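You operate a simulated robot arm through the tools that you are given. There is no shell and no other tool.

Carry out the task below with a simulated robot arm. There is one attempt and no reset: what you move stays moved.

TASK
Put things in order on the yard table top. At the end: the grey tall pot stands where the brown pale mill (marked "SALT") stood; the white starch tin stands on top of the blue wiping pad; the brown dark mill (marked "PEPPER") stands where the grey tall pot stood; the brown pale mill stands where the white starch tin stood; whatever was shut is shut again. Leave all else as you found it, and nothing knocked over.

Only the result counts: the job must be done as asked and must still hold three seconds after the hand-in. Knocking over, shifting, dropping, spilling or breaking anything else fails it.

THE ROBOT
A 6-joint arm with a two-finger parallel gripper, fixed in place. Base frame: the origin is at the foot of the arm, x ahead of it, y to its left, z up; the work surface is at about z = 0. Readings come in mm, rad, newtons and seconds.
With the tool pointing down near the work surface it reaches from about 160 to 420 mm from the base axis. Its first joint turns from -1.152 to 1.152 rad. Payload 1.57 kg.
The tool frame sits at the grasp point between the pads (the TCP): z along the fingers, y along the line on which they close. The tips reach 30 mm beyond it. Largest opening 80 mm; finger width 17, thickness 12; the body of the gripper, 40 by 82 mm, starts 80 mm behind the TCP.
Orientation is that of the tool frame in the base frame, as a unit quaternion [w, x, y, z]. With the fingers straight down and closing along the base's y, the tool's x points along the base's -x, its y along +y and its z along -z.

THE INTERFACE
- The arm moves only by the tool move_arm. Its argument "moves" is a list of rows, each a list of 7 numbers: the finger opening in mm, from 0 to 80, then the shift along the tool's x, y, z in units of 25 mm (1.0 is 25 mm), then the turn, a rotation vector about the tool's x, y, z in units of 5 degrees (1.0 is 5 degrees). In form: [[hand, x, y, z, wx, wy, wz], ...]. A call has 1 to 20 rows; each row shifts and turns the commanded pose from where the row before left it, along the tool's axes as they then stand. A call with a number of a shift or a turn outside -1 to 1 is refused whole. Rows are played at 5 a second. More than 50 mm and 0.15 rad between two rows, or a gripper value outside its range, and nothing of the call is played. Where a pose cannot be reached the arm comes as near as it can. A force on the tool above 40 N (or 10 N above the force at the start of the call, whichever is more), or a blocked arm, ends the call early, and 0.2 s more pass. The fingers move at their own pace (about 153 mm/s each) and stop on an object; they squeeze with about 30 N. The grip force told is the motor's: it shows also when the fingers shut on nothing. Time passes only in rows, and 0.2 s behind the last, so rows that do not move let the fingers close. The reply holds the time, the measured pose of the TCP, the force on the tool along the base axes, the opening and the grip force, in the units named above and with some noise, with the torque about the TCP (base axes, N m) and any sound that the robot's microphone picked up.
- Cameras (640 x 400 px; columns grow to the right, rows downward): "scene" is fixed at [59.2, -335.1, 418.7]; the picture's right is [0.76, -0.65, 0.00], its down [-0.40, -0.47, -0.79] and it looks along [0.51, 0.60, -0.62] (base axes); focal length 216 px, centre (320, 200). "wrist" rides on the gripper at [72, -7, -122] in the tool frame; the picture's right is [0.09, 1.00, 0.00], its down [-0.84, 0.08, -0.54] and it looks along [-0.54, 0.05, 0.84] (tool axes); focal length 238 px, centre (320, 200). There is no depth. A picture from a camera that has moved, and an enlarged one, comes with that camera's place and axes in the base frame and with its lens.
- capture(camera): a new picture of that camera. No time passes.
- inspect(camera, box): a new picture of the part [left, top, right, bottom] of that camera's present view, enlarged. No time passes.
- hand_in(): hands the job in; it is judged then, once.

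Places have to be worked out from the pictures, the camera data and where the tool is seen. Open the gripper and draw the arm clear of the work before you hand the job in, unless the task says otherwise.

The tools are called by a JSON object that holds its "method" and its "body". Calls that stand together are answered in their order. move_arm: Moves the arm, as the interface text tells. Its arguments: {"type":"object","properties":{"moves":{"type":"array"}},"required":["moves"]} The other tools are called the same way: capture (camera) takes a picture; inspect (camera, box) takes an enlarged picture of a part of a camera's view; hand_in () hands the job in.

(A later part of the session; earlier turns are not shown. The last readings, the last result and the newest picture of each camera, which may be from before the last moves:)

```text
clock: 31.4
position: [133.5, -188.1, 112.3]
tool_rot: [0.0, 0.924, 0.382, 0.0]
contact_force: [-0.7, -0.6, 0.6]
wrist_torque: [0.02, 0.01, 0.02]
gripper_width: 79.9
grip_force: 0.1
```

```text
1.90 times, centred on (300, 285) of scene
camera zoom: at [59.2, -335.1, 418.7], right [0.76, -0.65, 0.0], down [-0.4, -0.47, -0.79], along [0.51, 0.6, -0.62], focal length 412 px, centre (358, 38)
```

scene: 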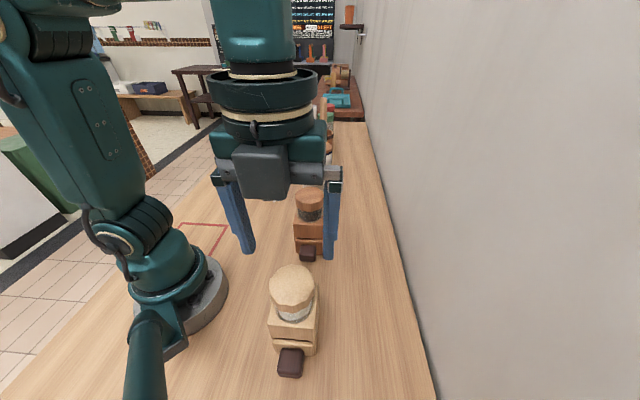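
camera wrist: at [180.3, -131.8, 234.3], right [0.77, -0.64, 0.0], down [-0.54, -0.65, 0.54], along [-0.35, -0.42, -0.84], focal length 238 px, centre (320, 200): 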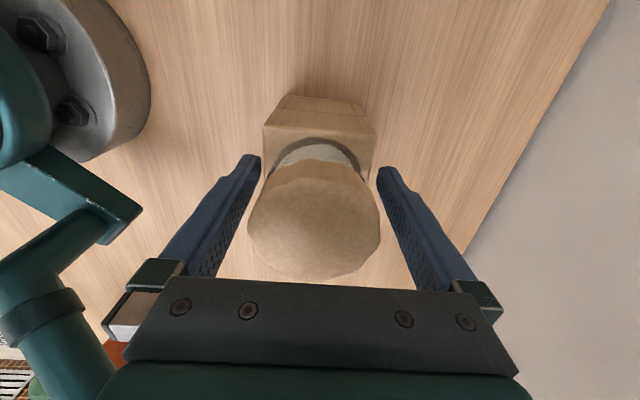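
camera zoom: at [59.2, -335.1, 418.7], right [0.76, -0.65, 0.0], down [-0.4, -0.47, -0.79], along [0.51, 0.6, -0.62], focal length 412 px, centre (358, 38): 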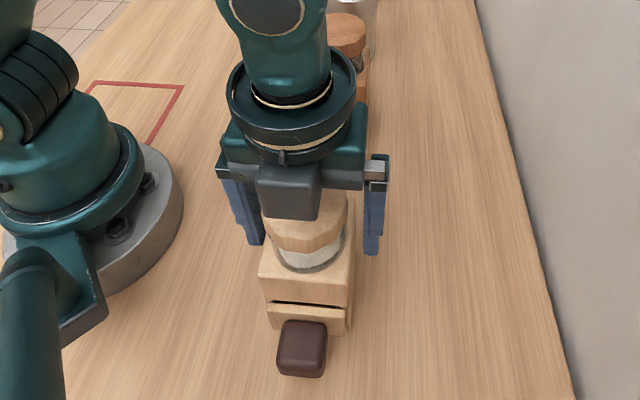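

The tips stand beside the body with about 5 mm free on each side. I go down another 28 mm, keeping the palm clear of the cap.

{"method": "move_arm", "body": {"moves": [[80, 0, 0, 0.4, 0, 0, 0], [80, 0, 0, 0.4, 0, 0, 0], [80, 0, 0, 0.3, 0, 0, 0], [80, 0, 0, 0, 0, 0, 0]]}}

{"method": "capture", "body": {"camera": "wrist"}}

{"method": "inspect", "body": {"camera": "scene", "box": [220, 180, 380, 390]}}

```text
clock: 32.4
position: [134.1, -187.8, 85.4]
tool_rot: [0.0, 0.924, 0.383, 0.0]
contact_force: [0.0, 1.1, -0.1]
wrist_torque: [0.02, 0.03, 0.03]
gripper_width: 80.0
grip_force: 0.1
```

```text
taken
camera wrist: at [180.5, -131.4, 206.8], right [0.77, -0.64, 0.0], down [-0.54, -0.65, 0.54], along [-0.35, -0.42, -0.84], focal length 238 px, centre (320, 200)
```

wrist: 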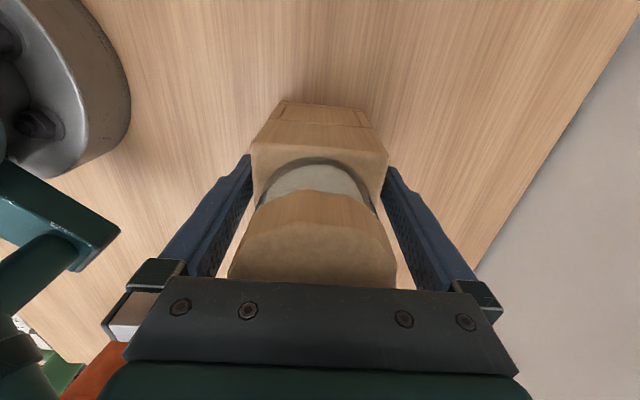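

```text
1.90 times, centred on (300, 285) of scene
camera zoom: at [59.2, -335.1, 418.7], right [0.76, -0.65, 0.0], down [-0.4, -0.47, -0.79], along [0.51, 0.6, -0.62], focal length 412 px, centre (358, 38)
```

zoom: 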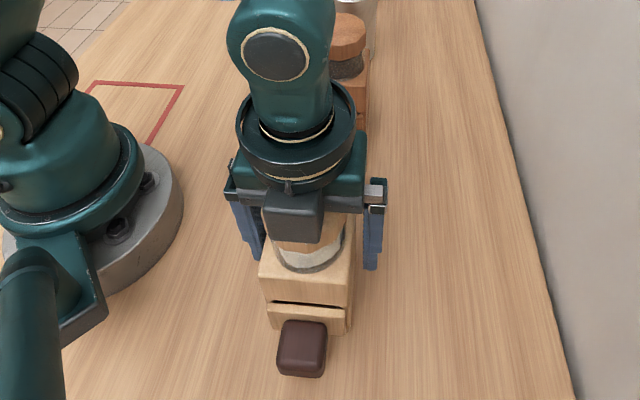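

The palm is still clear of the cap and the pads overlap the body by about 34 mm. I close on the body.

{"method": "move_arm", "body": {"moves": [[76, 0, 0, 0, 0, 0, 0], [72, 0, 0, 0, 0, 0, 0], [68, 0, 0, 0, 0, 0, 0], [50, 0, 0, 0, 0, 0, 0], [50, 0, 0, 0, 0, 0, 0], [50, 0, 0, 0, 0, 0, 0]]}}

{"method": "capture", "body": {"camera": "wrist"}}

{"method": "inspect", "body": {"camera": "scene", "box": [220, 180, 380, 390]}}

```text
clock: 33.8
position: [133.6, -186.8, 84.1]
tool_rot: [0.001, 0.924, 0.383, 0.0]
contact_force: [1.1, -0.3, -0.7]
wrist_torque: [0.02, -0.02, -0.02]
gripper_width: 67.7
grip_force: 29.9
```

```text
taken
camera wrist: at [180.5, -131.4, 206.9], right [0.77, -0.64, 0.0], down [-0.54, -0.65, 0.54], along [-0.35, -0.42, -0.84], focal length 238 px, centre (320, 200)
```

wrist: 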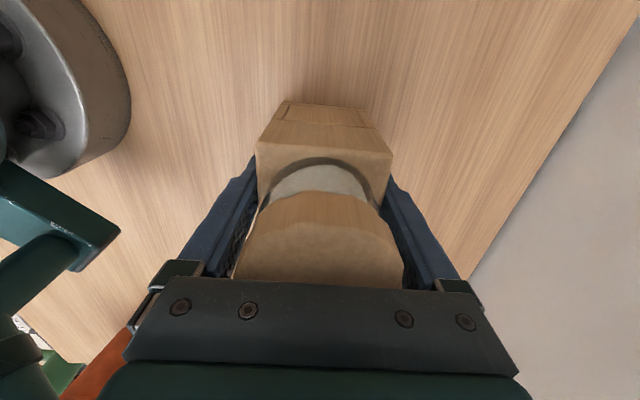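

```text
1.90 times, centred on (300, 285) of scene
camera zoom: at [59.2, -335.1, 418.7], right [0.76, -0.65, 0.0], down [-0.4, -0.47, -0.79], along [0.51, 0.6, -0.62], focal length 412 px, centre (358, 38)
```

zoom: 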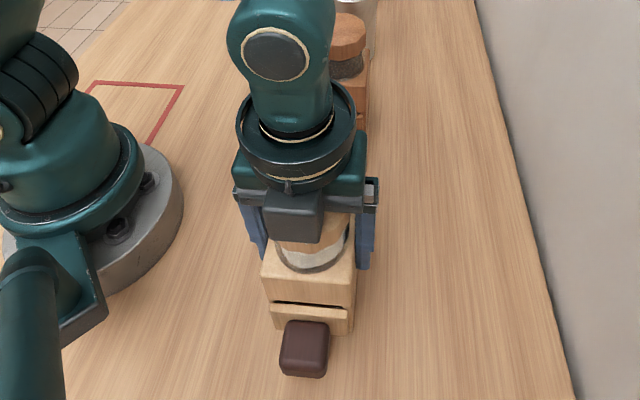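

The grip holds the body at 67.7 mm; the mill shifted about 2 mm toward the wall in closing. I lift it 30 mm slowly and check that it all comes along.

{"method": "move_arm", "body": {"moves": [[50, 0, 0, -0.2, 0, 0, 0], [50, 0, 0, -0.3, 0, 0, 0], [50, 0, 0, -0.4, 0, 0, 0], [50, 0, 0, -0.3, 0, 0, 0], [50, 0, 0, 0, 0, 0, 0]]}}

{"method": "capture", "body": {"camera": "wrist"}}

{"method": "inspect", "body": {"camera": "scene", "box": [220, 180, 380, 390]}}

```text
clock: 35.0
position: [133.0, -187.4, 114.3]
tool_rot: [0.0, 0.924, 0.383, 0.0]
contact_force: [0.1, -0.1, -2.9]
wrist_torque: [0.02, 0.02, 0.0]
gripper_width: 68.0
grip_force: 29.9
```

```text
taken
camera wrist: at [180.3, -131.6, 237.3], right [0.77, -0.64, 0.0], down [-0.54, -0.65, 0.54], along [-0.35, -0.42, -0.84], focal length 238 px, centre (320, 200)
```

wrist: 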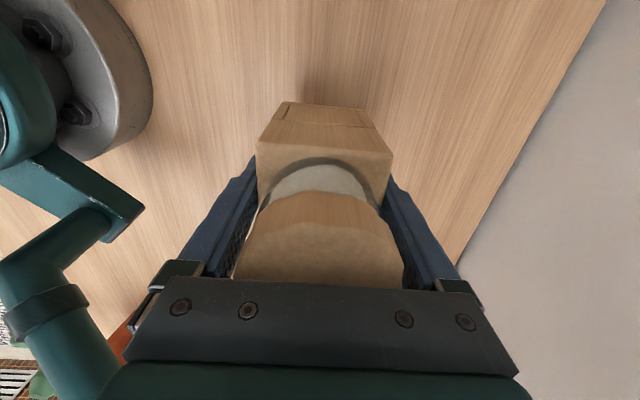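

```text
1.90 times, centred on (300, 285) of scene
camera zoom: at [59.2, -335.1, 418.7], right [0.76, -0.65, 0.0], down [-0.4, -0.47, -0.79], along [0.51, 0.6, -0.62], focal length 412 px, centre (358, 38)
```

zoom: 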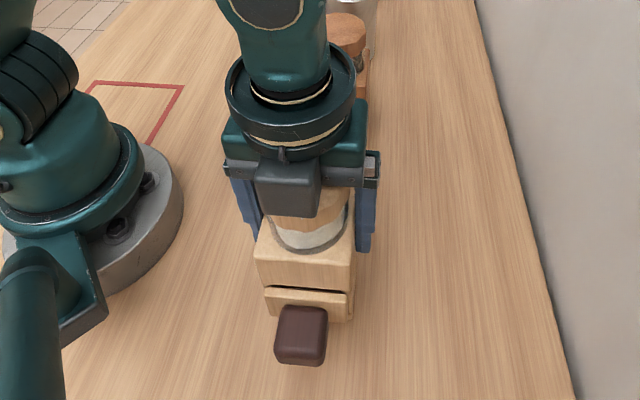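

The mill is lifted whole, weighing about 3 N. I carry it 115 mm straight toward the wall to where the tin stood.

{"method": "move_arm", "body": {"moves": [[50, 0, 0.4, 0, 0, 0, 0], [50, 0, 0.7, 0, 0, 0, 0], [50, 0, 0.8, 0, 0, 0, 0], [50, 0, 0.8, 0, 0, 0, 0], [50, 0, 0.8, 0, 0, 0, 0], [50, -0.01, 0.7, 0, 0, 0, 0], [50, -0.01, 0.396, 0, 0, 0, 0], [50, 0, 0, 0, 0, 0, 0], [50, 0, 0, 0, 0, 0, 0]]}}

{"method": "capture", "body": {"camera": "scene"}}

{"method": "capture", "body": {"camera": "wrist"}}

```text
clock: 37.0
position: [213.8, -269.8, 114.1]
tool_rot: [-0.001, 0.924, 0.383, 0.0]
contact_force: [0.0, 0.5, -2.8]
wrist_torque: [0.01, -0.01, -0.03]
gripper_width: 67.8
grip_force: 29.8
```

```text
taken
```

scene: 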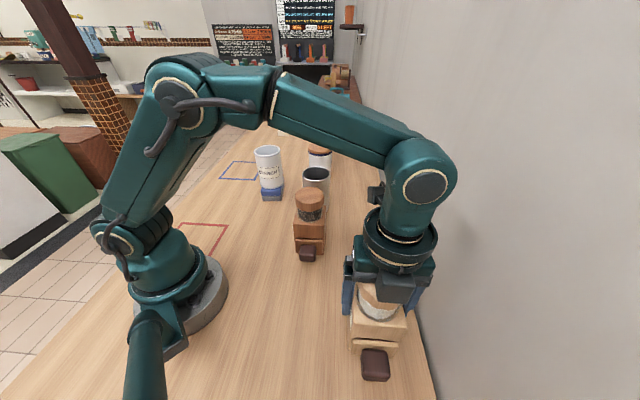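

```text
taken
camera wrist: at [261.1, -213.3, 236.4], right [0.77, -0.64, 0.0], down [-0.54, -0.65, 0.54], along [-0.35, -0.42, -0.84], focal length 238 px, centre (320, 200)
```

wrist: 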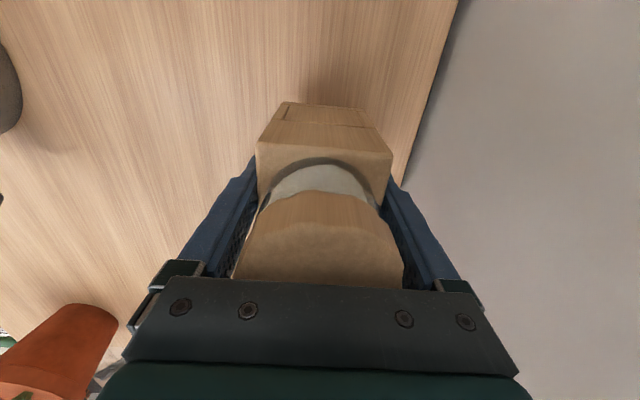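

The mill hangs over the tin's old place. I lower it 28 mm, then feel for the table.

{"method": "move_arm", "body": {"moves": [[50, 0, 0, 0.4, 0, 0, 0], [50, 0, 0, 0.4, 0, 0, 0], [50, 0, 0, 0.2, 0, 0, 0], [50, 0, 0, 0.1, 0, 0, 0], [50, 0, 0, 0.04, 0, 0, 0], [50, 0, 0, 0, 0, 0, 0]]}}

{"method": "inspect", "body": {"camera": "scene", "box": [320, 240, 440, 390]}}

```text
clock: 38.4
position: [214.6, -269.3, 86.7]
tool_rot: [-0.001, 0.924, 0.383, 0.001]
contact_force: [-0.1, -0.4, -2.1]
wrist_torque: [0.0, 0.0, -0.01]
gripper_width: 67.9
grip_force: 30.4
```

```text
2.67 times, centred on (380, 315) of scene
camera zoom: at [59.2, -335.1, 418.7], right [0.76, -0.65, 0.0], down [-0.4, -0.47, -0.79], along [0.51, 0.6, -0.62], focal length 577 px, centre (160, -107)
```

zoom: 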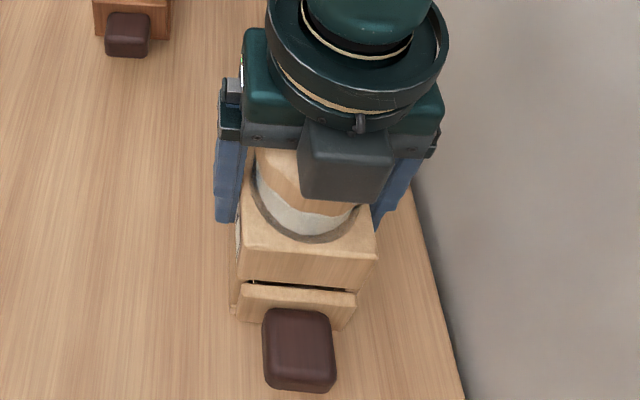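

No contact yet at z = 86.7. I go down in millimetre steps.

{"method": "move_arm", "body": {"moves": [[50, 0, 0, 0.04, 0, 0, 0], [50, 0, 0, 0.03, 0, 0, 0], [50, 0, 0, 0, 0, 0, 0]]}}

```text
clock: 39.2
position: [214.1, -269.3, 85.8]
tool_rot: [0.0, 0.924, 0.382, 0.0]
contact_force: [-0.2, 1.2, 5.8]
wrist_torque: [0.39, 0.22, -0.02]
gripper_width: 67.8
grip_force: 29.7
```

The mill touches the table now (about 8 N). I release gently and look.

{"method": "move_arm", "body": {"moves": [[50, 0, 0, 0.01, 0, 0, 0], [69, 0, 0, 0, 0, 0, 0], [72, 0, 0, 0, 0, 0, 0], [76, 0, 0, 0, 0, 0, 0], [80, 0, 0, 0, 0, 0, 0], [80, 0, 0, 0, 0, 0, 0]]}}

{"method": "inspect", "body": {"camera": "scene", "box": [320, 240, 440, 390]}}

{"method": "capture", "body": {"camera": "wrist"}}

```text
clock: 40.6
position: [214.0, -271.2, 85.8]
tool_rot: [0.0, 0.924, 0.382, 0.0]
contact_force: [-0.2, 0.2, -0.1]
wrist_torque: [0.0, -0.05, 0.01]
gripper_width: 79.9
grip_force: 0.1
```

```text
2.67 times, centred on (380, 315) of scene
camera zoom: at [59.2, -335.1, 418.7], right [0.76, -0.65, 0.0], down [-0.4, -0.47, -0.79], along [0.51, 0.6, -0.62], focal length 577 px, centre (160, -107)
```

zoom: 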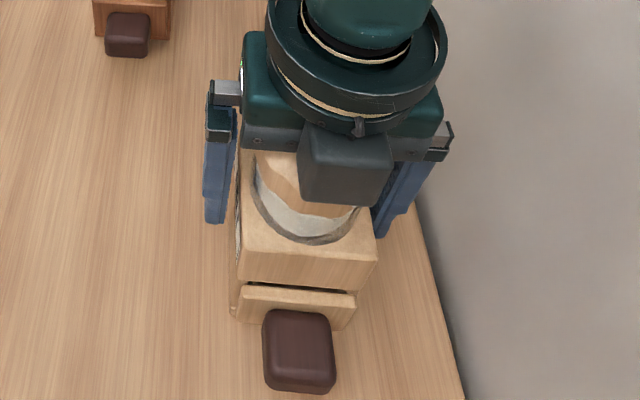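

```text
taken
camera wrist: at [260.9, -213.3, 206.2], right [0.77, -0.64, 0.0], down [-0.54, -0.65, 0.54], along [-0.35, -0.42, -0.84], focal length 238 px, centre (320, 200)
```

wrist: 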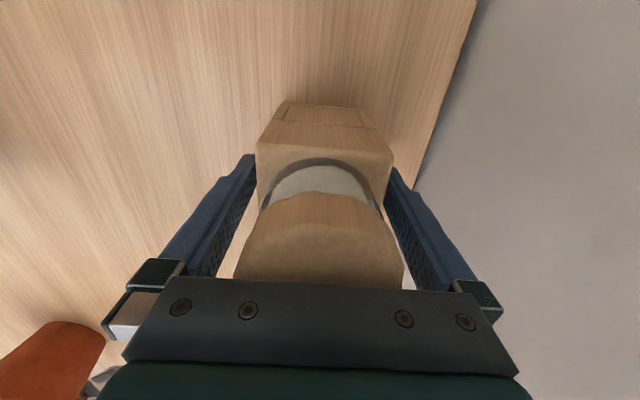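

The pale mill stands in the tin's place. I rise straight up clear of its cap and begin turning the tool for the pot.

{"method": "move_arm", "body": {"moves": [[80, 0, 0, -0.3, 0, 0, 0], [80, 0, 0, -0.6, 0, 0, 0], [80, 0, 0, -0.6, 0, 0, 0], [80, 0, 0, -0.6, 0, 0, 0], [80, 0, 0, -0.6, 0, 0, 0], [80, 0, 0, -0.6, 0, 0, 0], [80, 0, 0, -0.6, 0, 0, 0], [80, 0, 0, -0.6, 0, 0, 0], [80, 0, 0, -0.6, 0, 0, 0], [80, 0, 0, -0.4, 0, 0, 0], [80, 0, 0, 0, 0, 0, 0]]}}

{"method": "capture", "body": {"camera": "wrist"}}

{"method": "inspect", "body": {"camera": "scene", "box": [310, 230, 450, 400]}}

```text
clock: 43.0
position: [215.1, -269.7, 223.0]
tool_rot: [0.0, 0.924, 0.383, 0.0]
contact_force: [-0.6, 0.6, 1.1]
wrist_torque: [0.03, -0.01, 0.0]
gripper_width: 80.0
grip_force: 0.1
```

```text
taken
camera wrist: at [260.9, -213.4, 344.3], right [0.77, -0.64, 0.0], down [-0.54, -0.65, 0.54], along [-0.35, -0.42, -0.84], focal length 238 px, centre (320, 200)
```

wrist: 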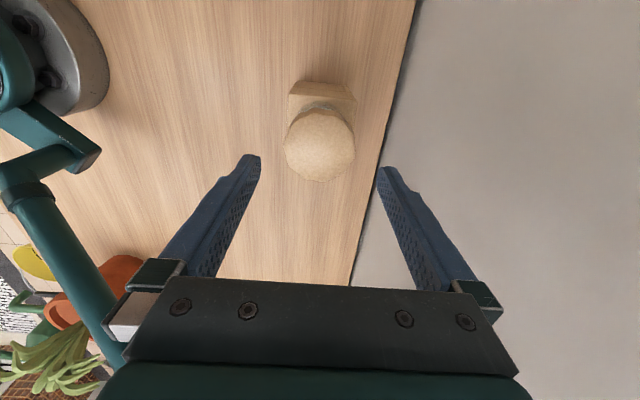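

```text
2.35 times, centred on (380, 315) of scene
camera zoom: at [59.2, -335.1, 418.7], right [0.76, -0.65, 0.0], down [-0.4, -0.47, -0.79], along [0.51, 0.6, -0.62], focal length 509 px, centre (179, -71)
```

zoom: 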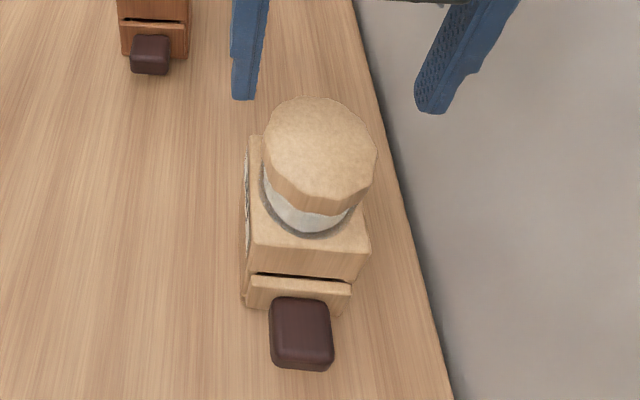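

The pale mill stands upright in its new place with its drawer as before. I turn the tool back by 135 degrees, high above everything.

{"method": "move_arm", "body": {"moves": [[80, 0, 0, 0, 0, 0, -1], [80, 0, 0, 0, 0, 0, -1], [80, 0, 0, 0, 0, 0, -1], [80, 0, 0, 0, 0, 0, -1], [80, 0, 0, 0, 0, 0, -1], [80, 0, 0, 0, 0, 0, -1], [80, 0, 0, 0, 0, 0, -1], [80, 0, 0, 0, 0, 0, -1], [80, 0, 0, 0, 0, 0, -1], [80, 0, 0, 0, 0, 0, -1], [80, 0, 0, 0, 0, 0, -1], [80, 0, 0, 0, 0, 0, -1], [80, 0, 0, 0, 0, 0, -1], [80, 0, 0, 0, 0, 0, -1], [80, 0, 0, 0, 0, 0, -1], [80, 0, 0, 0, 0, 0, -1], [80, 0, 0, 0, 0, 0, -1], [80, 0, 0, 0, 0, 0, -1], [80, 0, 0, 0, 0, 0, -1], [80, 0, 0, 0, 0, 0, -1]]}}

```text
clock: 47.2
position: [213.1, -269.0, 221.0]
tool_rot: [0.0, 0.299, 0.954, 0.0]
contact_force: [-0.6, -0.4, -0.9]
wrist_torque: [0.01, -0.01, -0.01]
gripper_width: 80.1
grip_force: 0.1
```

The tool is at 55 degrees; I finish the turn so that the fingers close along the base's y and travel high to near the pot.

{"method": "move_arm", "body": {"moves": [[80, 0, 0, 0, 0, 0, -1], [80, 0, 0, 0, 0, 0, -1], [80, 0, 0, 0, 0, 0, -1], [80, 0, 0, 0, 0, 0, -1], [80, 0, 0, 0, 0, 0, -1], [80, 0, 0, 0, 0, 0, -1], [80, 0, 0, 0, 0, 0, -1], [80, -0.387, 0.965, 0, 0, 0, 0], [80, -0.387, 0.965, 0, 0, 0, 0], [80, -0.387, 0.965, 0, 0, 0, 0], [80, -0.387, 0.965, 0, 0, 0, 0], [80, -0.387, 0.965, 0, 0, 0, 0], [80, -0.387, 0.965, 0, 0, 0, 0], [80, -0.387, 0.965, 0, 0, 0, 0], [80, -0.387, 0.965, 0, 0, 0, 0], [80, -0.387, 0.965, 0, 0, 0, 0], [80, -0.387, 0.965, 0, 0, 0, 0], [80, -0.387, 0.965, 0, 0, 0, 0], [80, -0.387, 0.965, 0, 0, 0, 0], [80, 0, 0, 0, 0, 0, 0]]}}

{"method": "capture", "body": {"camera": "wrist"}}

{"method": "capture", "body": {"camera": "scene"}}

```text
clock: 51.4
position: [331.0, 20.9, 221.4]
tool_rot: [0.001, 0.0, 1.0, 0.0]
contact_force: [0.1, 0.9, 1.0]
wrist_torque: [0.0, 0.02, -0.01]
gripper_width: 80.1
grip_force: 0.0
```

```text
taken
camera wrist: at [259.8, 14.0, 343.5], right [-0.09, 1.0, 0.0], down [0.84, 0.08, 0.54], along [0.54, 0.05, -0.84], focal length 238 px, centre (320, 200)
```

wrist: 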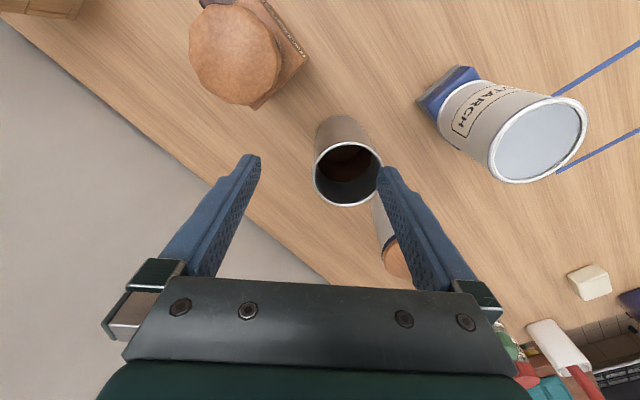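

```text
taken
```

scene: 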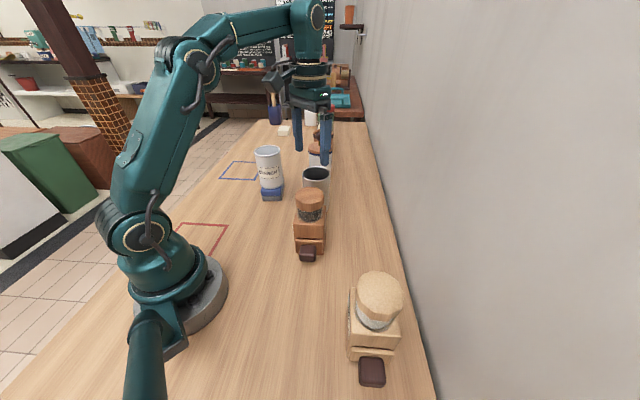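

{"method": "inspect", "body": {"camera": "wrist", "box": [280, 100, 420, 220]}}

{"method": "inspect", "body": {"camera": "scene", "box": [280, 140, 350, 265]}}

{"method": "inspect", "body": {"camera": "wrist", "box": [170, 0, 330, 120]}}

```text
3.33 times, centred on (350, 160) of wrist
camera zoom: at [259.8, 14.0, 343.5], right [-0.09, 1.0, 0.0], down [0.84, 0.08, 0.54], along [0.54, 0.05, -0.84], focal length 794 px, centre (220, 333)
```

zoom: 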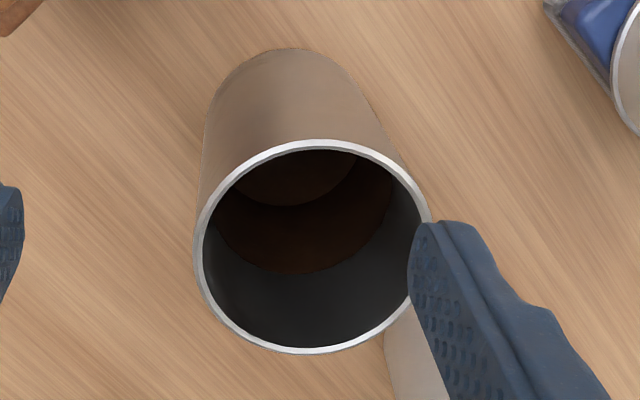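

```text
3.20 times, centred on (315, 202) of scene
camera zoom: at [59.2, -335.1, 418.7], right [0.76, -0.65, 0.0], down [-0.4, -0.47, -0.79], along [0.51, 0.6, -0.62], focal length 693 px, centre (336, 192)
```

zoom: 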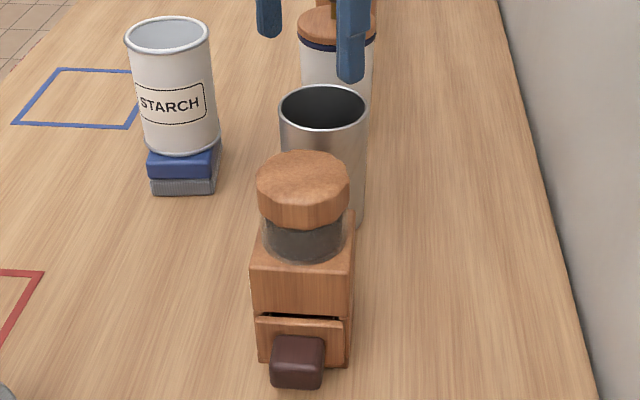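

```text
3.33 times, centred on (250, 60) of wrist
camera zoom: at [259.8, 14.0, 343.5], right [-0.09, 1.0, 0.0], down [0.84, 0.08, 0.54], along [0.54, 0.05, -0.84], focal length 794 px, centre (553, 667)
```

zoom: 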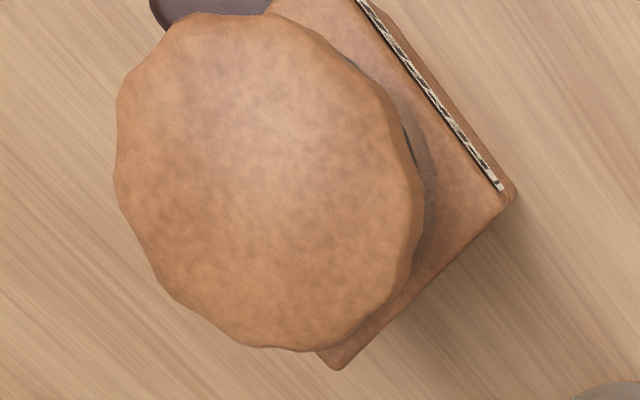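

The pot's rim comes out at about (375, 54), some 114 mm high and 75 mm across. I move above it with the tips still above the rim and check the alignment.

{"method": "move_arm", "body": {"moves": [[80, -0.445, 0.33, 0.4, 0, 0, 0], [80, -0.445, 0.33, 0.5, 0, 0, 0], [80, -0.445, 0.33, 0.5, 0, 0, 0], [80, -0.445, 0.33, 0.5, 0, 0, 0], [80, 0, 0, 0, 0, 0, 0]]}}

{"method": "capture", "body": {"camera": "wrist"}}

{"method": "inspect", "body": {"camera": "scene", "box": [270, 80, 380, 230]}}

```text
clock: 52.6
position: [376.2, 53.5, 174.6]
tool_rot: [-0.001, 0.0, 1.0, 0.0]
contact_force: [-0.3, -0.2, -0.8]
wrist_torque: [0.01, 0.0, 0.01]
gripper_width: 80.2
grip_force: 0.0
```

```text
taken
camera wrist: at [304.2, 46.7, 295.9], right [-0.09, 1.0, 0.0], down [0.84, 0.08, 0.54], along [0.54, 0.05, -0.84], focal length 238 px, centre (320, 200)
```

wrist: 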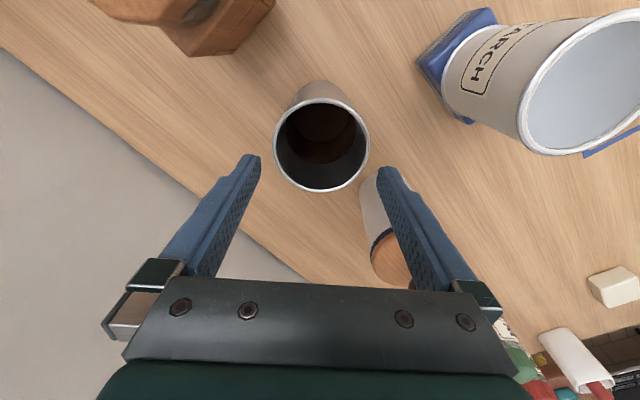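

```text
2.67 times, centred on (325, 155) of scene
camera zoom: at [59.2, -335.1, 418.7], right [0.76, -0.65, 0.0], down [-0.4, -0.47, -0.79], along [0.51, 0.6, -0.62], focal length 577 px, centre (307, 320)
```

zoom: 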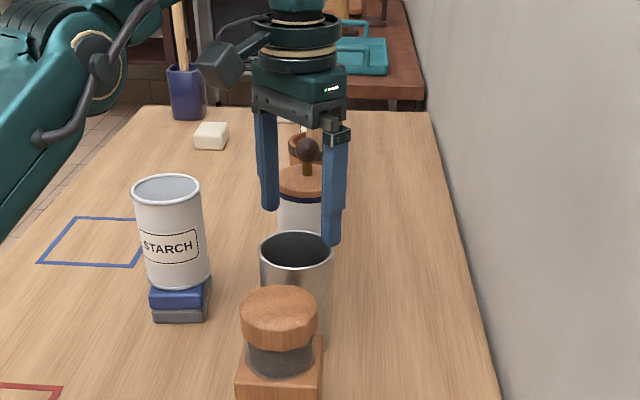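

The pot's rim sits slightly to one side of the finger middle. I enlarge the view to measure the rim against the finger tips exactly, as the room is tight.

{"method": "inspect", "body": {"camera": "wrist", "box": [240, 80, 400, 200]}}

```text
3.33 times, centred on (320, 140) of wrist
camera zoom: at [304.2, 46.7, 295.9], right [-0.09, 1.0, 0.0], down [0.84, 0.08, 0.54], along [0.54, 0.05, -0.84], focal length 794 px, centre (320, 400)
```

zoom: 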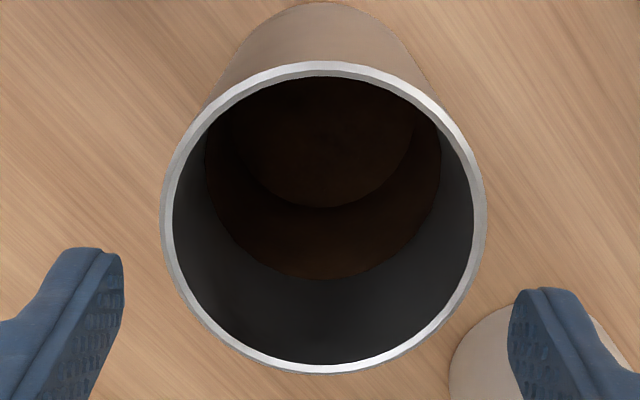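

From the rim and the pot's foot together I judge the pot at (371, 54), about 121 high. I shift 5 mm back and 2 mm left, lower to just above the rim, and look again.

{"method": "move_arm", "body": {"moves": [[80, 0.2, 0.08, 0, 0, 0, 0], [80, 0, 0, 0.4, 0, 0, 0], [80, 0, 0, 0.2, 0, 0, 0], [80, 0, 0, 0, 0, 0, 0]]}}

{"method": "inspect", "body": {"camera": "wrist", "box": [240, 80, 400, 200]}}

{"method": "inspect", "body": {"camera": "scene", "box": [270, 80, 380, 230]}}

```text
clock: 53.6
position: [368.7, 55.0, 159.0]
tool_rot: [0.0, 0.0, 1.0, 0.0]
contact_force: [0.0, 0.7, 0.5]
wrist_torque: [-0.03, 0.01, 0.01]
gripper_width: 80.0
grip_force: 0.0
```

```text
3.33 times, centred on (320, 140) of wrist
camera zoom: at [298.9, 48.7, 281.2], right [-0.09, 1.0, 0.0], down [0.84, 0.08, 0.54], along [0.54, 0.05, -0.84], focal length 794 px, centre (320, 400)
```

zoom: 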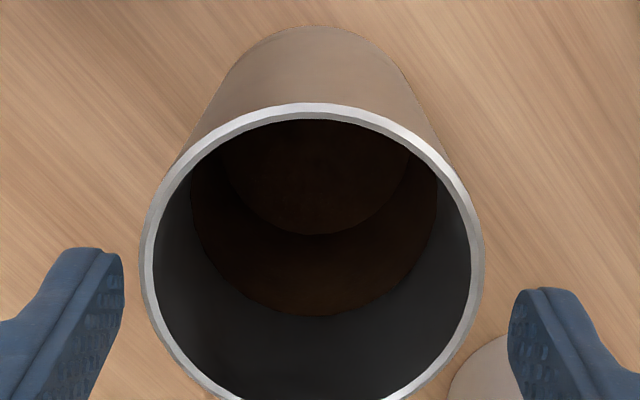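

```text
2.67 times, centred on (325, 155) of scene
camera zoom: at [59.2, -335.1, 418.7], right [0.76, -0.65, 0.0], down [-0.4, -0.47, -0.79], along [0.51, 0.6, -0.62], focal length 577 px, centre (307, 320)
```

zoom: 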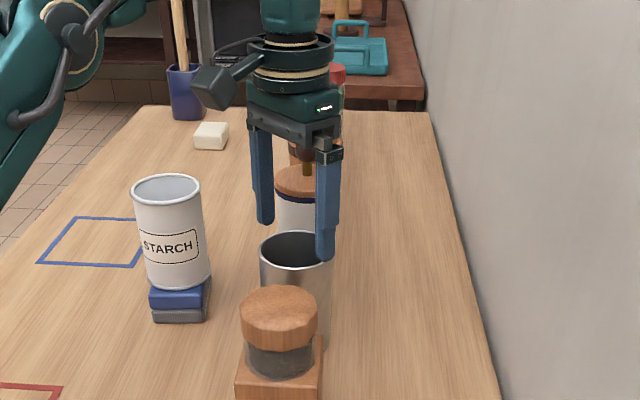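

The rim is now centred between the tips to within half a millimetre. I lower slowly past the rim in small steps.

{"method": "move_arm", "body": {"moves": [[80, 0, 0, 0.12, 0, 0, 0], [80, 0, 0, 0.12, 0, 0, 0], [80, 0, 0, 0.12, 0, 0, 0], [80, 0, 0, 0.12, 0, 0, 0], [80, 0, 0, 0.12, 0, 0, 0], [80, 0, 0, 0.12, 0, 0, 0], [80, 0, 0, 0.12, 0, 0, 0], [80, 0, 0, 0, 0, 0, 0]]}}

{"method": "capture", "body": {"camera": "wrist"}}

{"method": "inspect", "body": {"camera": "scene", "box": [270, 80, 380, 230]}}

```text
clock: 54.8
position: [370.6, 54.1, 149.4]
tool_rot: [0.006, 0.001, 1.0, -0.004]
contact_force: [-0.9, 0.4, 5.2]
wrist_torque: [-0.21, 0.0, -0.05]
gripper_width: 79.9
grip_force: 0.0
stopped in row 5: the force on the tool passed its limit at 46 N (the readings are from after the stop); the commanded pose is now the measured one
```

```text
taken
camera wrist: at [298.5, 47.9, 271.1], right [-0.09, 1.0, -0.01], down [0.83, 0.08, 0.55], along [0.55, 0.04, -0.84], focal length 238 px, centre (320, 200)
```

wrist: 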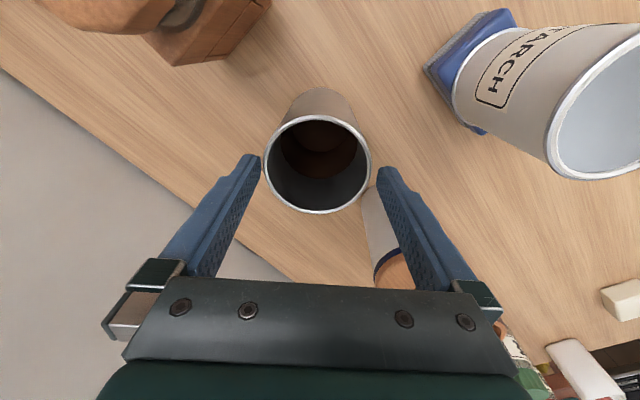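

```text
2.67 times, centred on (325, 155) of scene
camera zoom: at [59.2, -335.1, 418.7], right [0.76, -0.65, 0.0], down [-0.4, -0.47, -0.79], along [0.51, 0.6, -0.62], focal length 577 px, centre (307, 320)
```

zoom: 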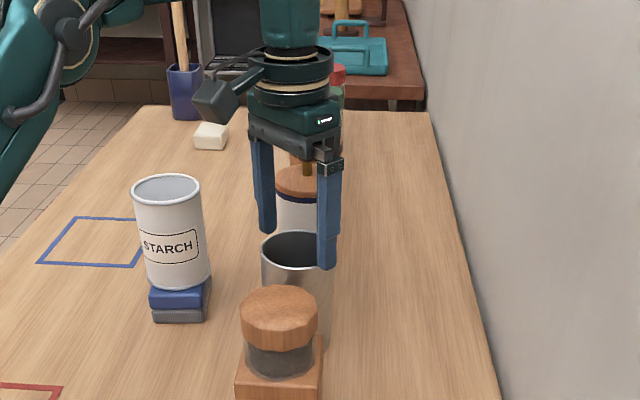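

The -y finger touched the pot's rim at tip height about 119; nothing has moved noticeably. I rise 10 mm, straighten the small tilt, and measure again.

{"method": "move_arm", "body": {"moves": [[80, 0, 0, -0.2, 0, 0, 0], [80, 0, 0, -0.2, -0.09, 0.13, -0.01], [80, 0, 0, 0, 0, 0, 0], [80, 0, 0, 0, 0, 0, 0]]}}

{"method": "inspect", "body": {"camera": "wrist", "box": [240, 90, 400, 210]}}

{"method": "inspect", "body": {"camera": "scene", "box": [280, 120, 360, 230]}}

```text
clock: 55.8
position: [370.7, 53.5, 159.3]
tool_rot: [-0.001, -0.001, 1.0, 0.002]
contact_force: [0.3, 0.2, 0.5]
wrist_torque: [0.0, 0.01, -0.01]
gripper_width: 79.8
grip_force: 0.1
```

```text
3.33 times, centred on (320, 150) of wrist
camera zoom: at [300.1, 47.0, 281.5], right [-0.09, 1.0, 0.0], down [0.84, 0.08, 0.54], along [0.54, 0.05, -0.84], focal length 794 px, centre (320, 367)
```

zoom: 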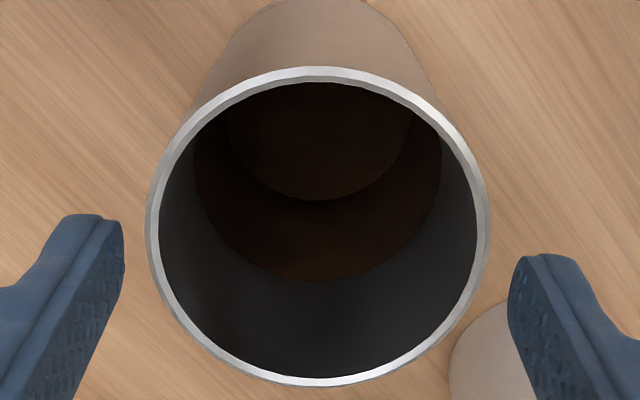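

```text
3.64 times, centred on (320, 175) of scene
camera zoom: at [59.2, -335.1, 418.7], right [0.76, -0.65, 0.0], down [-0.4, -0.47, -0.79], along [0.51, 0.6, -0.62], focal length 787 px, centre (320, 291)
```

zoom: 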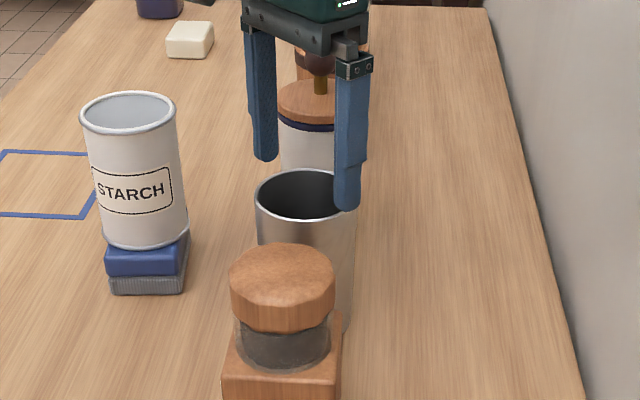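

With the rim height now known, the rim spans from -38.8 to +37.3 mm across the tool, so it is about 0.8 mm off. I shift by that and try again slowly.

{"method": "move_arm", "body": {"moves": [[80, 0, -0.034, 0, 0, 0, 0], [80, 0, 0, 0.12, 0, 0, 0], [80, 0, 0, 0.12, 0, 0, 0], [80, 0, 0, 0.08, 0, 0, 0], [80, 0, 0, 0.08, 0, 0, 0], [80, 0, 0, 0.08, 0, 0, 0], [80, 0, 0, 0.08, 0, 0, 0], [80, 0, 0, 0.08, 0, 0, 0], [80, 0, 0, 0, 0, 0, 0]]}}

{"method": "capture", "body": {"camera": "wrist"}}

```text
clock: 57.8
position: [370.6, 52.0, 143.4]
tool_rot: [-0.001, 0.0, 1.0, 0.001]
contact_force: [0.0, 0.6, -0.3]
wrist_torque: [0.0, -0.02, -0.01]
gripper_width: 79.8
grip_force: 0.0
```

```text
taken
camera wrist: at [299.9, 46.1, 265.3], right [-0.09, 1.0, 0.0], down [0.84, 0.08, 0.54], along [0.54, 0.05, -0.84], focal length 238 px, centre (320, 200)
```

wrist: 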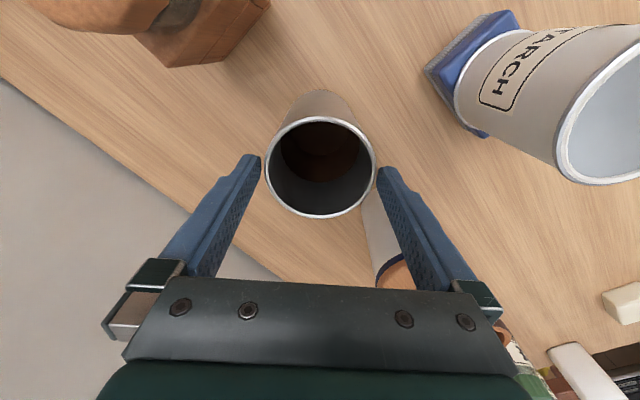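

The tips have passed below the rim with no contact. I go on down along the pot.

{"method": "move_arm", "body": {"moves": [[80, 0, 0, 0.15, 0, 0, 0], [80, 0, 0, 0.25, 0, 0, 0], [80, 0, 0, 0.3, 0, 0, 0], [80, 0, 0, 0.3, 0, 0, 0], [80, 0, 0, 0.3, 0, 0, 0], [80, 0, 0, 0.3, 0, 0, 0], [80, 0, 0, 0.3, 0, 0, 0], [80, 0, 0, 0.3, 0, 0, 0], [80, 0, 0, 0.3, 0, 0, 0], [80, 0, 0, 0.3, 0, 0, 0], [80, 0, 0, 0.3, 0, 0, 0], [80, 0, 0, 0, 0, 0, 0]]}}

{"method": "capture", "body": {"camera": "wrist"}}

{"method": "inspect", "body": {"camera": "scene", "box": [270, 100, 380, 230]}}

```text
clock: 60.4
position: [370.9, 52.8, 65.2]
tool_rot: [0.0, 0.001, 1.0, 0.002]
contact_force: [-0.1, -0.2, -0.1]
wrist_torque: [0.01, 0.01, -0.01]
gripper_width: 79.9
grip_force: 0.0
```

```text
taken
camera wrist: at [300.0, 46.6, 187.8], right [-0.09, 1.0, 0.0], down [0.84, 0.08, 0.54], along [0.54, 0.05, -0.84], focal length 238 px, centre (320, 200)
```

wrist: 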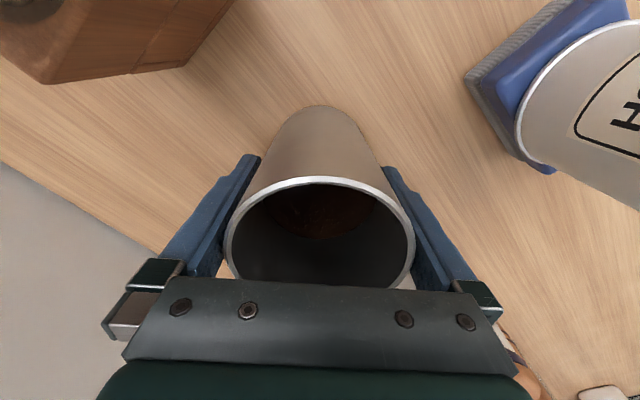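

```text
3.08 times, centred on (325, 165) of scene
camera zoom: at [59.2, -335.1, 418.7], right [0.76, -0.65, 0.0], down [-0.4, -0.47, -0.79], along [0.51, 0.6, -0.62], focal length 666 px, centre (305, 308)
```

zoom: 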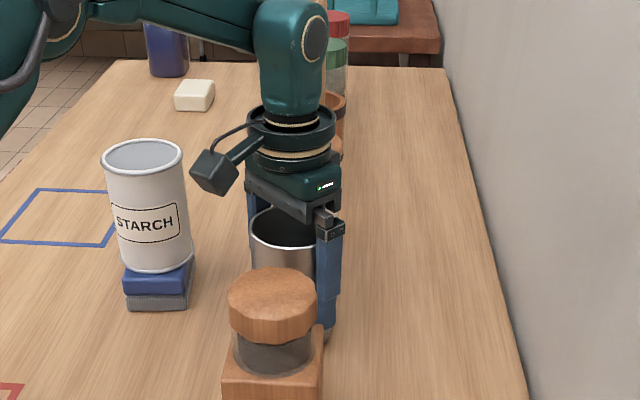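

The fingers straddle the pot at z = 65 with no contact. I close on it.

{"method": "move_arm", "body": {"moves": [[76, 0, 0, 0, 0, 0, 0], [73, 0, 0, 0, 0, 0, 0], [50, 0, 0, 0, 0, 0, 0], [50, 0, 0, 0, 0, 0, 0], [50, 0, 0, 0, 0, 0, 0]]}}

{"method": "capture", "body": {"camera": "wrist"}}

```text
clock: 61.6
position: [371.1, 53.7, 66.1]
tool_rot: [-0.001, 0.0, 1.0, 0.002]
contact_force: [-0.6, 0.7, -0.4]
wrist_torque: [0.0, -0.01, -0.02]
gripper_width: 78.2
grip_force: 29.6
```

```text
taken
camera wrist: at [300.0, 46.5, 187.9], right [-0.09, 1.0, 0.0], down [0.84, 0.08, 0.54], along [0.54, 0.05, -0.84], focal length 238 px, centre (320, 200)
```

wrist: 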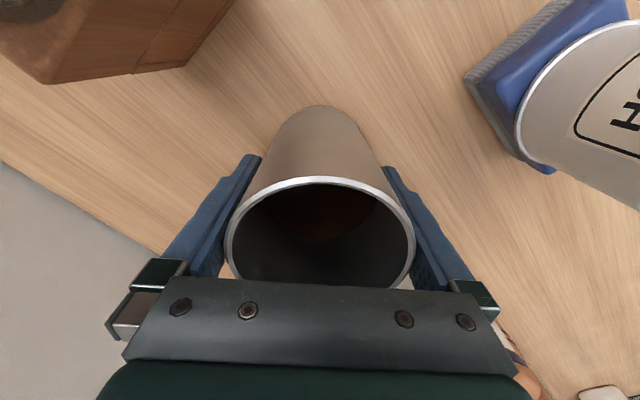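

The pot is 78 mm wide where held, gripped at (371, 53.2). I lift it a little and check the weight.

{"method": "move_arm", "body": {"moves": [[50, 0, 0, -0.1, 0, 0, 0], [50, 0, 0, -0.2, 0, 0, 0], [50, 0, 0, -0.3, 0, 0, 0], [50, 0, 0, 0, 0, 0, 0]]}}

{"method": "capture", "body": {"camera": "wrist"}}

{"method": "inspect", "body": {"camera": "scene", "box": [270, 100, 380, 230]}}

```text
clock: 62.6
position: [370.0, 52.3, 81.9]
tool_rot: [-0.002, 0.0, 1.0, 0.002]
contact_force: [0.3, -0.7, -1.7]
wrist_torque: [0.0, -0.01, 0.03]
gripper_width: 78.1
grip_force: 29.7
```

```text
taken
camera wrist: at [299.9, 46.4, 203.4], right [-0.09, 1.0, 0.0], down [0.84, 0.08, 0.54], along [0.54, 0.05, -0.84], focal length 238 px, centre (320, 200)
```

wrist: 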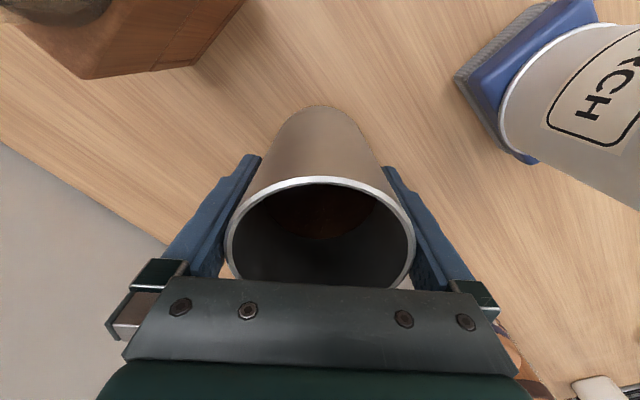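

```text
3.08 times, centred on (325, 165) of scene
camera zoom: at [59.2, -335.1, 418.7], right [0.76, -0.65, 0.0], down [-0.4, -0.47, -0.79], along [0.51, 0.6, -0.62], focal length 666 px, centre (305, 308)
```

zoom: 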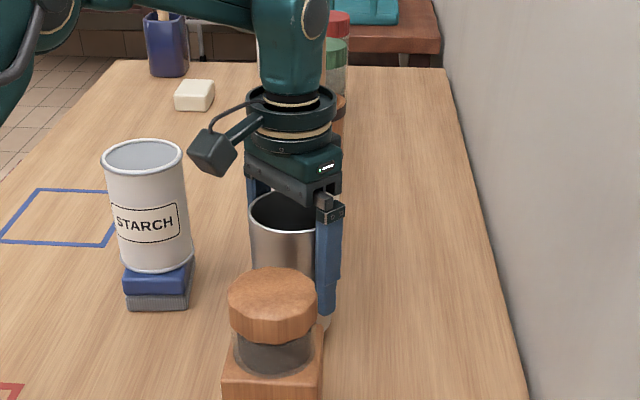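

The pot comes up cleanly, about 2 N. I lift it to 188 and draw it in toward the base while rising, staying clear of the dark mill and the tin.

{"method": "move_arm", "body": {"moves": [[50, 0, 0, -0.4, 0, 0, 0], [50, 0, 0, -0.5, 0, 0, 0], [50, 0, 0, -0.55, 0, 0, 0], [50, 0, 0, -0.55, 0, 0, 0], [50, 0, 0, -0.55, 0, 0, 0], [50, 0, 0, -0.55, 0, 0, 0], [50, 0, 0, -0.55, 0, 0, 0], [50, 0, 0, -0.5, 0, 0, 0], [50, 0.3, 0, -0.4, 0, 0, 0], [50, 0.4, 0, -0.45, 0, 0, 0], [50, 0.4, 0, -0.45, 0, 0, 0], [50, 0.5, 0, -0.45, 0, 0, 0], [50, 0.4, 0, -0.3, 0, 0, 0], [50, 0, 0, 0, 0, 0, 0]]}}

{"method": "capture", "body": {"camera": "scene"}}

{"method": "capture", "body": {"camera": "wrist"}}

```text
clock: 65.6
position: [320.2, 52.7, 236.0]
tool_rot: [-0.001, 0.0, 1.0, 0.002]
contact_force: [0.6, 0.4, -1.1]
wrist_torque: [-0.01, 0.0, -0.06]
gripper_width: 78.3
grip_force: 30.3
```

```text
taken
```

scene: 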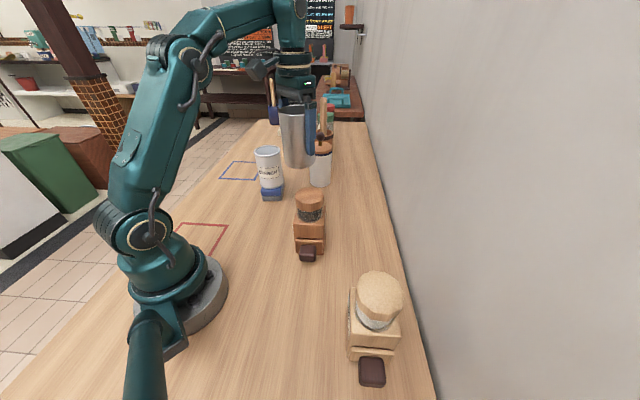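

```text
taken
camera wrist: at [249.8, 46.6, 358.3], right [-0.09, 1.0, 0.0], down [0.84, 0.08, 0.54], along [0.54, 0.05, -0.84], focal length 238 px, centre (320, 200)
```

wrist: 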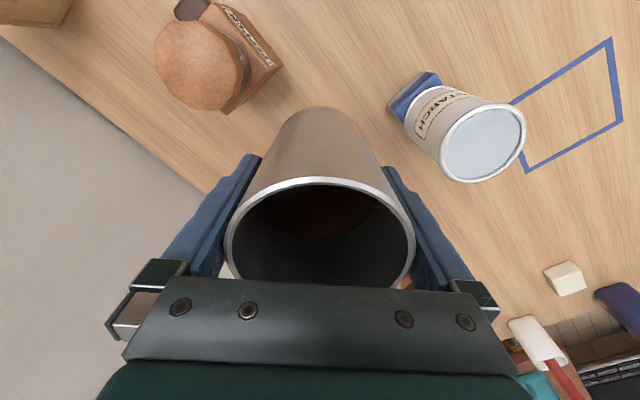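

The pot hangs upright at z = 236. I carry it over the dark mill with ample height to above the pale mill's old place.

{"method": "move_arm", "body": {"moves": [[50, 0.4, -0.5, -0.2, 0, 0, 0], [50, 0.629, -0.797, -0.2, 0, 0, 0], [50, 0.629, -0.797, -0.1, 0, 0, 0], [50, 0.629, -0.797, 0, 0, 0, 0], [50, 0.629, -0.797, 0, 0, 0, 0], [50, 0.629, -0.797, 0, 0, 0, 0], [50, 0.629, -0.797, 0, 0, 0, 0], [50, 0.629, -0.797, 0, 0, 0, 0], [50, 0.629, -0.797, 0, 0, 0, 0], [50, 0.629, -0.797, 0, 0, 0, 0], [50, 0.629, -0.797, 0, 0, 0, 0], [50, 0.629, -0.797, 0, 0, 0, 0], [50, 0.23, -0.293, 0, 0, 0, 0], [50, 0, 0, 0, 0, 0, 0], [50, 0, 0, 0, 0, 0, 0]]}}

{"method": "capture", "body": {"camera": "wrist"}}

{"method": "capture", "body": {"camera": "scene"}}

```text
clock: 68.8
position: [133.0, -186.3, 247.9]
tool_rot: [0.0, 0.0, 1.0, 0.002]
contact_force: [0.2, -0.4, -1.3]
wrist_torque: [-0.02, 0.03, 0.0]
gripper_width: 78.0
grip_force: 29.8
```

```text
taken
camera wrist: at [61.5, -192.9, 370.1], right [-0.09, 1.0, 0.0], down [0.84, 0.08, 0.54], along [0.54, 0.05, -0.84], focal length 238 px, centre (320, 200)
```

wrist: 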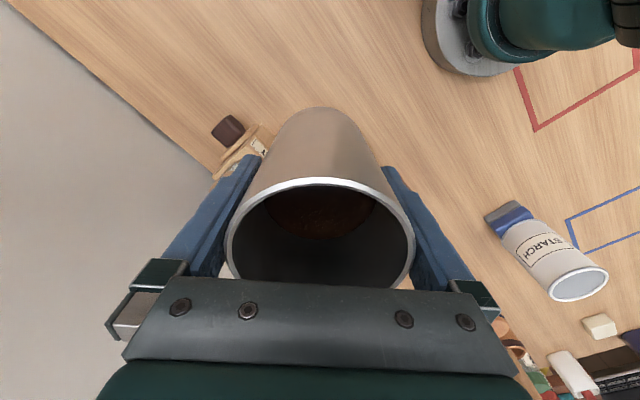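

```text
taken
```

scene: 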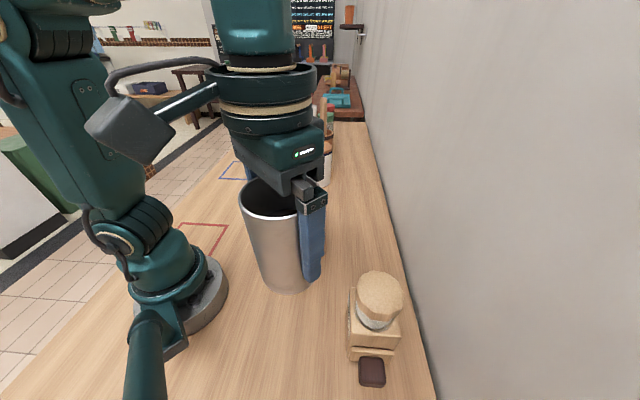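

The pot is over the pale mill's old place, about (133, -186). I lower it to just above the table.

{"method": "move_arm", "body": {"moves": [[50, 0, 0, 0.4, 0, 0, 0], [50, 0, 0, 0.6, 0, 0, 0], [50, 0, 0, 0.6, 0, 0, 0], [50, 0, 0, 0.6, 0, 0, 0], [50, 0, 0, 0.6, 0, 0, 0], [50, 0, 0, 0.6, 0, 0, 0], [50, 0, 0, 0.6, 0, 0, 0], [50, 0, 0, 0.6, 0, 0, 0], [50, 0, 0, 0.6, 0, 0, 0], [50, 0, 0, 0.6, 0, 0, 0], [50, 0, 0, 0.5, 0, 0, 0], [50, 0, 0, 0.4, 0, 0, 0], [50, 0, 0, 0.25, 0, 0, 0], [50, 0, 0, 0, 0, 0, 0]]}}

{"method": "capture", "body": {"camera": "scene"}}

{"method": "capture", "body": {"camera": "wrist"}}

```text
clock: 71.8
position: [133.5, -186.9, 75.4]
tool_rot: [-0.001, -0.001, 1.0, 0.0]
contact_force: [0.1, -0.9, -0.9]
wrist_torque: [-0.01, -0.03, -0.03]
gripper_width: 78.2
grip_force: 29.7
```

```text
taken
```

scene: 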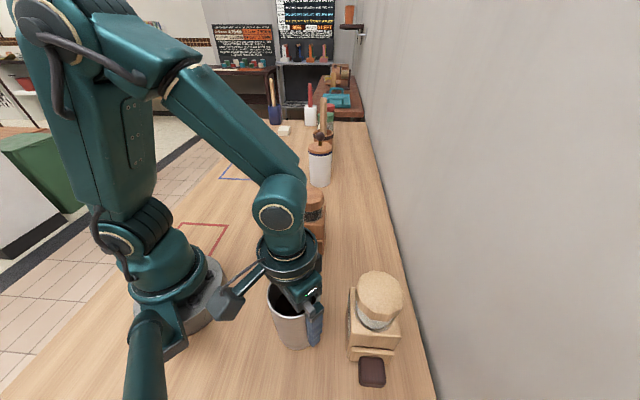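

```text
taken
camera wrist: at [61.4, -192.2, 196.6], right [-0.09, 1.0, 0.0], down [0.84, 0.08, 0.54], along [0.54, 0.05, -0.84], focal length 238 px, centre (320, 200)
```

wrist: 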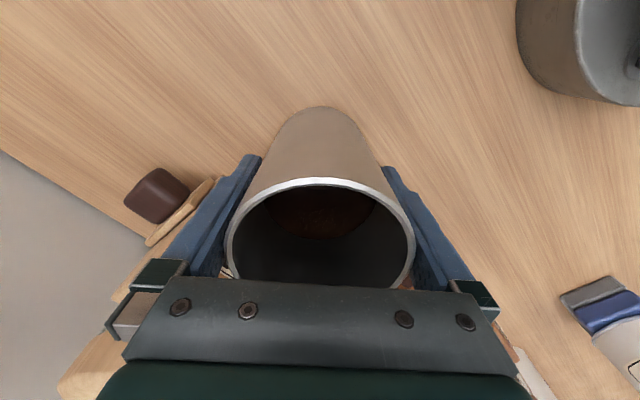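

The pot's foot is about 8 mm above the table. I lower in small steps until it touches.

{"method": "move_arm", "body": {"moves": [[50, 0, 0, 0.1, 0, 0, 0], [50, 0, 0, 0.1, 0, 0, 0], [50, 0, 0, 0.04, 0, 0, 0], [50, 0, 0, 0.04, 0, 0, 0], [50, 0, 0, 0, 0, 0, 0]]}}

```text
clock: 73.0
position: [132.0, -185.4, 66.7]
tool_rot: [-0.001, 0.0, 1.0, 0.002]
contact_force: [0.2, -0.2, -1.5]
wrist_torque: [-0.02, -0.02, -0.02]
gripper_width: 78.6
grip_force: 29.7
```

{"method": "move_arm", "body": {"moves": [[50, 0, 0, 0.04, 0, 0, 0], [50, 0, 0, 0.03, 0, 0, 0], [50, 0, 0, 0, 0, 0, 0]]}}

```text
clock: 73.8
position: [130.5, -184.8, 65.8]
tool_rot: [-0.001, 0.0, 1.0, 0.002]
contact_force: [0.3, 0.1, -2.6]
wrist_torque: [0.0, 0.0, 0.0]
gripper_width: 77.9
grip_force: 29.9
```

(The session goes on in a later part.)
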